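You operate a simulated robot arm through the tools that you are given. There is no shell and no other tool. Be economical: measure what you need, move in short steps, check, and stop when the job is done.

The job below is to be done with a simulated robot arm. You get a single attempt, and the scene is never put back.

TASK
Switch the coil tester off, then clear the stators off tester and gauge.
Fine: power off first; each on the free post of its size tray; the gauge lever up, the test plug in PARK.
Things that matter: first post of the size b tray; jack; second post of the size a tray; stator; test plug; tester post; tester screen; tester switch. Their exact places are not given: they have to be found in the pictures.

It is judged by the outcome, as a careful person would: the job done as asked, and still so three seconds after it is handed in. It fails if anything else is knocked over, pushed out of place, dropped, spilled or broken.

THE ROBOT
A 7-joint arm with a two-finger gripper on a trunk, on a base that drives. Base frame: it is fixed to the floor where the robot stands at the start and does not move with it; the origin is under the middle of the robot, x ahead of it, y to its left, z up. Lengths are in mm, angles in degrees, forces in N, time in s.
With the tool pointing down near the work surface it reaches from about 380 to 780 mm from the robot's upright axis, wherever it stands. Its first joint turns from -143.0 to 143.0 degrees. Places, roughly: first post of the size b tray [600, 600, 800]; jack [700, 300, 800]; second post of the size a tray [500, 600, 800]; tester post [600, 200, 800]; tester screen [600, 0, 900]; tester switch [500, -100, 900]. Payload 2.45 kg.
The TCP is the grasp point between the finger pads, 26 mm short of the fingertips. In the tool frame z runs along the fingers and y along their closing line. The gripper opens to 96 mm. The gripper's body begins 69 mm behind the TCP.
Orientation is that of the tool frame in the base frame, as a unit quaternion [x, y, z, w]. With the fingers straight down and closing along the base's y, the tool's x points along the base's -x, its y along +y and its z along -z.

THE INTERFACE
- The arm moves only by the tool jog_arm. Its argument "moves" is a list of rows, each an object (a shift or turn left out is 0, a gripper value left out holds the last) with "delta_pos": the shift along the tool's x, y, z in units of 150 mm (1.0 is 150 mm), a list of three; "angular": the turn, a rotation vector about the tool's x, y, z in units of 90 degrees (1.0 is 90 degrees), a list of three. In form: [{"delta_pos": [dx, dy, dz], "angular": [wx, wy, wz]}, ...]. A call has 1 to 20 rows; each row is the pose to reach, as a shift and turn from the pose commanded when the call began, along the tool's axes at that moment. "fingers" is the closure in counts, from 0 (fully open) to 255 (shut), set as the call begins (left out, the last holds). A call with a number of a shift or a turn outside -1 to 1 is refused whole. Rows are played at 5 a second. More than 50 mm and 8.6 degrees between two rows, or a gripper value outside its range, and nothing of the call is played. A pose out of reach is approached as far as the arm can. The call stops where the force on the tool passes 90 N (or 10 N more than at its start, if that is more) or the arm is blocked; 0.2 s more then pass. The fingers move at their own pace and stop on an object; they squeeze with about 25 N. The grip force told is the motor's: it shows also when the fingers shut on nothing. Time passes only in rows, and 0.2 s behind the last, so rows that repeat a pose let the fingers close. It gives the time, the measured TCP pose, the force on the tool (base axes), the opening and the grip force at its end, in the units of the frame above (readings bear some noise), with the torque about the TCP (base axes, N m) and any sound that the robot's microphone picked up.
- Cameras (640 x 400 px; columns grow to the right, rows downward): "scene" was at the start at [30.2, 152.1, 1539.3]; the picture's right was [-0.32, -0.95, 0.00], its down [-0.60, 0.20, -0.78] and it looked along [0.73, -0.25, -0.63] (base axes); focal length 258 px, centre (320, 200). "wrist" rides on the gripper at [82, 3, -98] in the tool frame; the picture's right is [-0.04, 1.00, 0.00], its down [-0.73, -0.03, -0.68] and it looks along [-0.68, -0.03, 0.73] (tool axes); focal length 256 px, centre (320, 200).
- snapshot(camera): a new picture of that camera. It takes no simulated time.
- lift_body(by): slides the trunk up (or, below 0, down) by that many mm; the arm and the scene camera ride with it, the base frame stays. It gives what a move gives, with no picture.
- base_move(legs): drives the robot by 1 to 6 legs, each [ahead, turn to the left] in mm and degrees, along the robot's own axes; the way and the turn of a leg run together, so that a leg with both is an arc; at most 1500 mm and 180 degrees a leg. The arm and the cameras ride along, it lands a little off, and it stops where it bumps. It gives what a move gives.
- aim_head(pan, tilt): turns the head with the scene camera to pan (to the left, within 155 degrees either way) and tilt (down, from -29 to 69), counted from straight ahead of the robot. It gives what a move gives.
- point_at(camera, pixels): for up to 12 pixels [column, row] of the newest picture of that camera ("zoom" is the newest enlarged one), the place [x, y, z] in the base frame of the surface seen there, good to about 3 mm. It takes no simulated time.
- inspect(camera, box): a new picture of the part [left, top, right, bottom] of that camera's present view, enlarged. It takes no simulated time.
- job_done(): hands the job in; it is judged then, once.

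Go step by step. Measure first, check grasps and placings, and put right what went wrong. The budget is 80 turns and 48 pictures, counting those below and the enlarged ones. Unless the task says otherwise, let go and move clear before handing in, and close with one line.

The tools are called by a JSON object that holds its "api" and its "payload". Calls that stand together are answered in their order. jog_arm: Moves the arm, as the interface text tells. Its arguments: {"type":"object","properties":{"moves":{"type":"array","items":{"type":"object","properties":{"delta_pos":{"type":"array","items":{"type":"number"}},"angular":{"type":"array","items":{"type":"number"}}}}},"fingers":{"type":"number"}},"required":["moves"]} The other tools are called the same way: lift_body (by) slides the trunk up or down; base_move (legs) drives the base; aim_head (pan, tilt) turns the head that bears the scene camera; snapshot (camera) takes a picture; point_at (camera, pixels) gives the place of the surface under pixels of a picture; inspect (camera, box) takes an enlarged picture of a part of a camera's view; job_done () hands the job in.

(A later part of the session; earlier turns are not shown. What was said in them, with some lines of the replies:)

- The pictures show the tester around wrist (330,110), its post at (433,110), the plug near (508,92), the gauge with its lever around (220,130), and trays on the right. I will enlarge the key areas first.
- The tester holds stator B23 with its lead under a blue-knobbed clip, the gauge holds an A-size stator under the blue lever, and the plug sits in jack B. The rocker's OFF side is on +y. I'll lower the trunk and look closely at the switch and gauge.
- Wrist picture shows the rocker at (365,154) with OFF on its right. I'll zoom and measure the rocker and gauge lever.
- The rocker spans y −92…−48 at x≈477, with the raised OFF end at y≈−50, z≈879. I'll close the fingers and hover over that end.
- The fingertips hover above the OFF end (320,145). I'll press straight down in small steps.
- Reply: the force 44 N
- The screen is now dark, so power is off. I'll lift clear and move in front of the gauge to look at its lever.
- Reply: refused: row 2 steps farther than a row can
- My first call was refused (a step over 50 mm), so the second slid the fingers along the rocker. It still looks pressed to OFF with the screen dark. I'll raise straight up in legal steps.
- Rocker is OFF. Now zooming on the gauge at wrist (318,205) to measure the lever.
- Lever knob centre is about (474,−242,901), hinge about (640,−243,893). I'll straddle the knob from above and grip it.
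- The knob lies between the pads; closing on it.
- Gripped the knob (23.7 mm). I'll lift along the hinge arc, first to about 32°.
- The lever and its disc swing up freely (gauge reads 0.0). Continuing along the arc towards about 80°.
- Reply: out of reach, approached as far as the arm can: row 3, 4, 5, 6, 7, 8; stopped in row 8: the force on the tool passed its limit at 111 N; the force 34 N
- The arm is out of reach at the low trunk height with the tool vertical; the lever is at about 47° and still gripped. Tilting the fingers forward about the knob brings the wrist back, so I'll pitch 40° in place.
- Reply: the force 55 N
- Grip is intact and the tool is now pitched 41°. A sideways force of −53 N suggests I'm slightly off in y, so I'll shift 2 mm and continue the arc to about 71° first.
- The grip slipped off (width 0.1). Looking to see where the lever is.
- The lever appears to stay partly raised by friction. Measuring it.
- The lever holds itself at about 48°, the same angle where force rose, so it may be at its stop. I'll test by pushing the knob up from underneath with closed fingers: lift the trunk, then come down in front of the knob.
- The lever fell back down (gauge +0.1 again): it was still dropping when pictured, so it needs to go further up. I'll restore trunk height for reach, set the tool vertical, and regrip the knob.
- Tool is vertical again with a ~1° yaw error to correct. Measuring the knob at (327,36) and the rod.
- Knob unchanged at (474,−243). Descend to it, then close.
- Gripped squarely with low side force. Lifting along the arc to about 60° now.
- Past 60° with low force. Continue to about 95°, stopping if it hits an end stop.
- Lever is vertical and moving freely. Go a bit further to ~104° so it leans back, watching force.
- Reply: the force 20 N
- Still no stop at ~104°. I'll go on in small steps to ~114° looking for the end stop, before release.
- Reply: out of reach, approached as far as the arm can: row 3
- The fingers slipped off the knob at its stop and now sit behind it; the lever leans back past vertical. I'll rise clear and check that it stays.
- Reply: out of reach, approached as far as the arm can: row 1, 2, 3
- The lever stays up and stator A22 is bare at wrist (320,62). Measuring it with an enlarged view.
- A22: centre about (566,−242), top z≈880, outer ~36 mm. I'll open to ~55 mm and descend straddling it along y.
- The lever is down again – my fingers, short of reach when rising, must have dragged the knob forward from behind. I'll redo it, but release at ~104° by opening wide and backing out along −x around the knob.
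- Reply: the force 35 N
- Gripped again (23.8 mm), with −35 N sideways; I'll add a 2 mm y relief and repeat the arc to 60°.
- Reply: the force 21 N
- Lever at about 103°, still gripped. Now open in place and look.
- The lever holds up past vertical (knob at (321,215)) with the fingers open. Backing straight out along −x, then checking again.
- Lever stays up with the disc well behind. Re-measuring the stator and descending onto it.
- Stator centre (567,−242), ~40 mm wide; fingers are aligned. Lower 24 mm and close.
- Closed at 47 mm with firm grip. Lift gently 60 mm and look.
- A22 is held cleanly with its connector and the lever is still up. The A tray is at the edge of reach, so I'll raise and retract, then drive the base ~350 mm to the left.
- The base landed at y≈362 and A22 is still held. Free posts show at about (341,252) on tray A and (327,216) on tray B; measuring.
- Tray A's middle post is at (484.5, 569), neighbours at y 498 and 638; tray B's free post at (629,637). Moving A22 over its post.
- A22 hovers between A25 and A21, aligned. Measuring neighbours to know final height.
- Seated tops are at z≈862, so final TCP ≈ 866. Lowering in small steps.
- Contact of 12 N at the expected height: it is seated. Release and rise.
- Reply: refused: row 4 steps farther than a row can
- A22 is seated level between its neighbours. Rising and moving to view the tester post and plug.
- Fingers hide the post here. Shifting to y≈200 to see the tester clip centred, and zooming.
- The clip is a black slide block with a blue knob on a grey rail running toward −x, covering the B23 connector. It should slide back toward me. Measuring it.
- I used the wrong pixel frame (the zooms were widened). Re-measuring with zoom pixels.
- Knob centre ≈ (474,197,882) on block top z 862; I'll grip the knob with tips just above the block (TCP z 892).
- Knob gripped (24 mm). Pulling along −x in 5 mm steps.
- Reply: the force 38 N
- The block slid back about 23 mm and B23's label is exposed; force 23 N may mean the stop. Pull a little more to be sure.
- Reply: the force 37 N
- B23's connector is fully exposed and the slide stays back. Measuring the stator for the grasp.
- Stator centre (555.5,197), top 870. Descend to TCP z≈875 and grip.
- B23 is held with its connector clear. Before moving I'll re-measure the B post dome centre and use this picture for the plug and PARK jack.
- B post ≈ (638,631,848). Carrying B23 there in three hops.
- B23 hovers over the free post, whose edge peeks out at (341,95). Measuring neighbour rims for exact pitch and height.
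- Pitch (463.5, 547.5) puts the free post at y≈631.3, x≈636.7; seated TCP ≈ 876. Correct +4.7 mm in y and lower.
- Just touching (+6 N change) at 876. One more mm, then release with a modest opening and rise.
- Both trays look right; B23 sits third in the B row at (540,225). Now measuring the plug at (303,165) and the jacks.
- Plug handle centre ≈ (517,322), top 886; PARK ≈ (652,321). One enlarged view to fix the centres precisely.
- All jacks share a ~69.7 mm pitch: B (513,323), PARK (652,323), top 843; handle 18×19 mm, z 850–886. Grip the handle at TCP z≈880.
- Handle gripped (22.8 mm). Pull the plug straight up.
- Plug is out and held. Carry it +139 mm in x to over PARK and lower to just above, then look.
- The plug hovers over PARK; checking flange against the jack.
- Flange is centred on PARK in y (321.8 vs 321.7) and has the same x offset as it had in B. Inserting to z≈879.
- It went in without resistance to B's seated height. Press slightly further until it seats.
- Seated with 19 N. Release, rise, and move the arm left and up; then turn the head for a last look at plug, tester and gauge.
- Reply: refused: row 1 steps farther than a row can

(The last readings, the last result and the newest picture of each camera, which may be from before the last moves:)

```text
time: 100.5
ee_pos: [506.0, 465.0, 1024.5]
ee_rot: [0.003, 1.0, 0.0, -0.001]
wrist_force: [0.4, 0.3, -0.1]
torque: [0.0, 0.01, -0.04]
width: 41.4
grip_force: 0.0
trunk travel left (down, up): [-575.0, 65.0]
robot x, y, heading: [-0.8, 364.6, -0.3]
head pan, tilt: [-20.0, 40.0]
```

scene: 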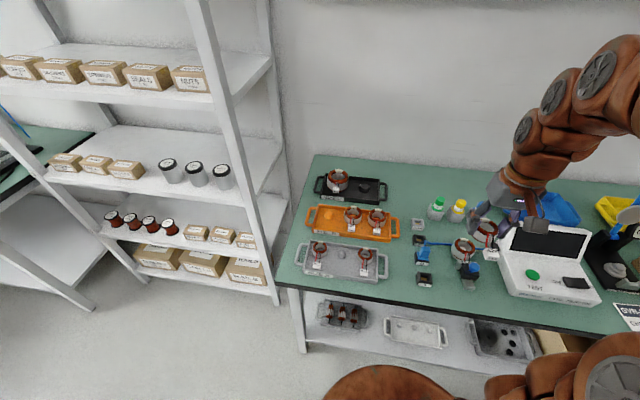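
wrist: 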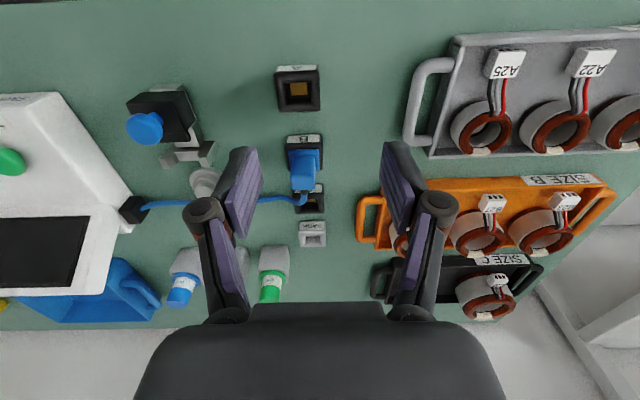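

Arm is clear but would mask the gauge from the head; I'll use the last picture from the wrist, placed so both the lever and PARK are in view.

{"api": "jog_arm", "payload": {"moves": [{"delta_pos": [0.1, -0.25, -0.1]}, {"delta_pos": [0.2, -0.5, -0.2]}, {"delta_pos": [0.3, -0.75, -0.3]}, {"delta_pos": [0.37, -1.0, -0.4]}]}}

{"api": "jog_arm", "payload": {"moves": [{"delta_pos": [0, -0.3, 0]}, {"delta_pos": [0, -0.6, 0]}, {"delta_pos": [0, -0.9, 0]}, {"delta_pos": [0, -1.0, 0]}]}}

{"api": "jog_arm", "payload": {"moves": [{"delta_pos": [0, -0.2, 0]}, {"delta_pos": [0, -0.33, 0]}, {"delta_pos": [0, -0.33, 0]}]}}

{"api": "snapshot", "payload": {"camera": "wrist"}}

```text
time: 101.5
ee_pos: [447.2, 316.0, 1086.1]
ee_rot: [0.002, 1.0, 0.0, -0.001]
wrist_force: [-0.3, 0.3, -0.1]
torque: [-0.01, 0.03, 0.01]
width: 41.4
grip_force: 0.0
trunk travel left (down, up): [-575.0, 65.0]
robot x, y, heading: [-4.4, 366.3, -0.5]
head pan, tilt: [-20.0, 40.0]
```

```text
time: 102.5
ee_pos: [447.1, 165.1, 1085.7]
ee_rot: [0.003, 1.0, 0.001, 0.0]
wrist_force: [-0.5, -0.1, -0.3]
torque: [-0.06, 0.0, 0.01]
width: 41.4
grip_force: 0.1
trunk travel left (down, up): [-575.0, 65.0]
robot x, y, heading: [-0.4, 364.4, -0.5]
head pan, tilt: [-20.0, 40.0]
```

```text
time: 103.3
ee_pos: [445.1, 114.0, 1083.7]
ee_rot: [0.002, 1.0, -0.001, -0.001]
wrist_force: [0.1, -0.3, -0.3]
torque: [0.01, 0.03, -0.03]
width: 41.3
grip_force: 0.0
trunk travel left (down, up): [-575.0, 65.0]
robot x, y, heading: [-2.3, 364.3, -0.6]
head pan, tilt: [-20.0, 40.0]
```

```text
0 pictures are left
```

wrist: 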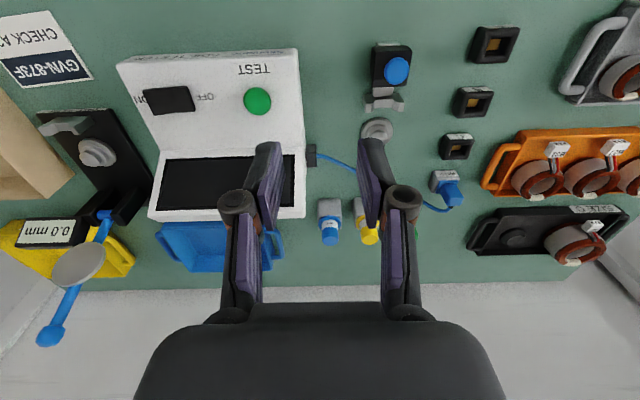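

The last picture shows the lever up (knob at (50,335)), gauge and tester posts empty, screen dark, plug in PARK (448,188) with A, B and C empty, and three stators in the B tray. The arm is clear, so I'm handing in.

{"api": "job_done", "payload": {}}

```text
The job is handed in.
```

The tester was switched off first, A22 and B23 are on the free posts of their size trays, the gauge lever is up, and the test plug is in PARK. Getting the lever to stay up took three tries: it dropped back onto A22 twice, and I saw no damage to the stator or gauge.
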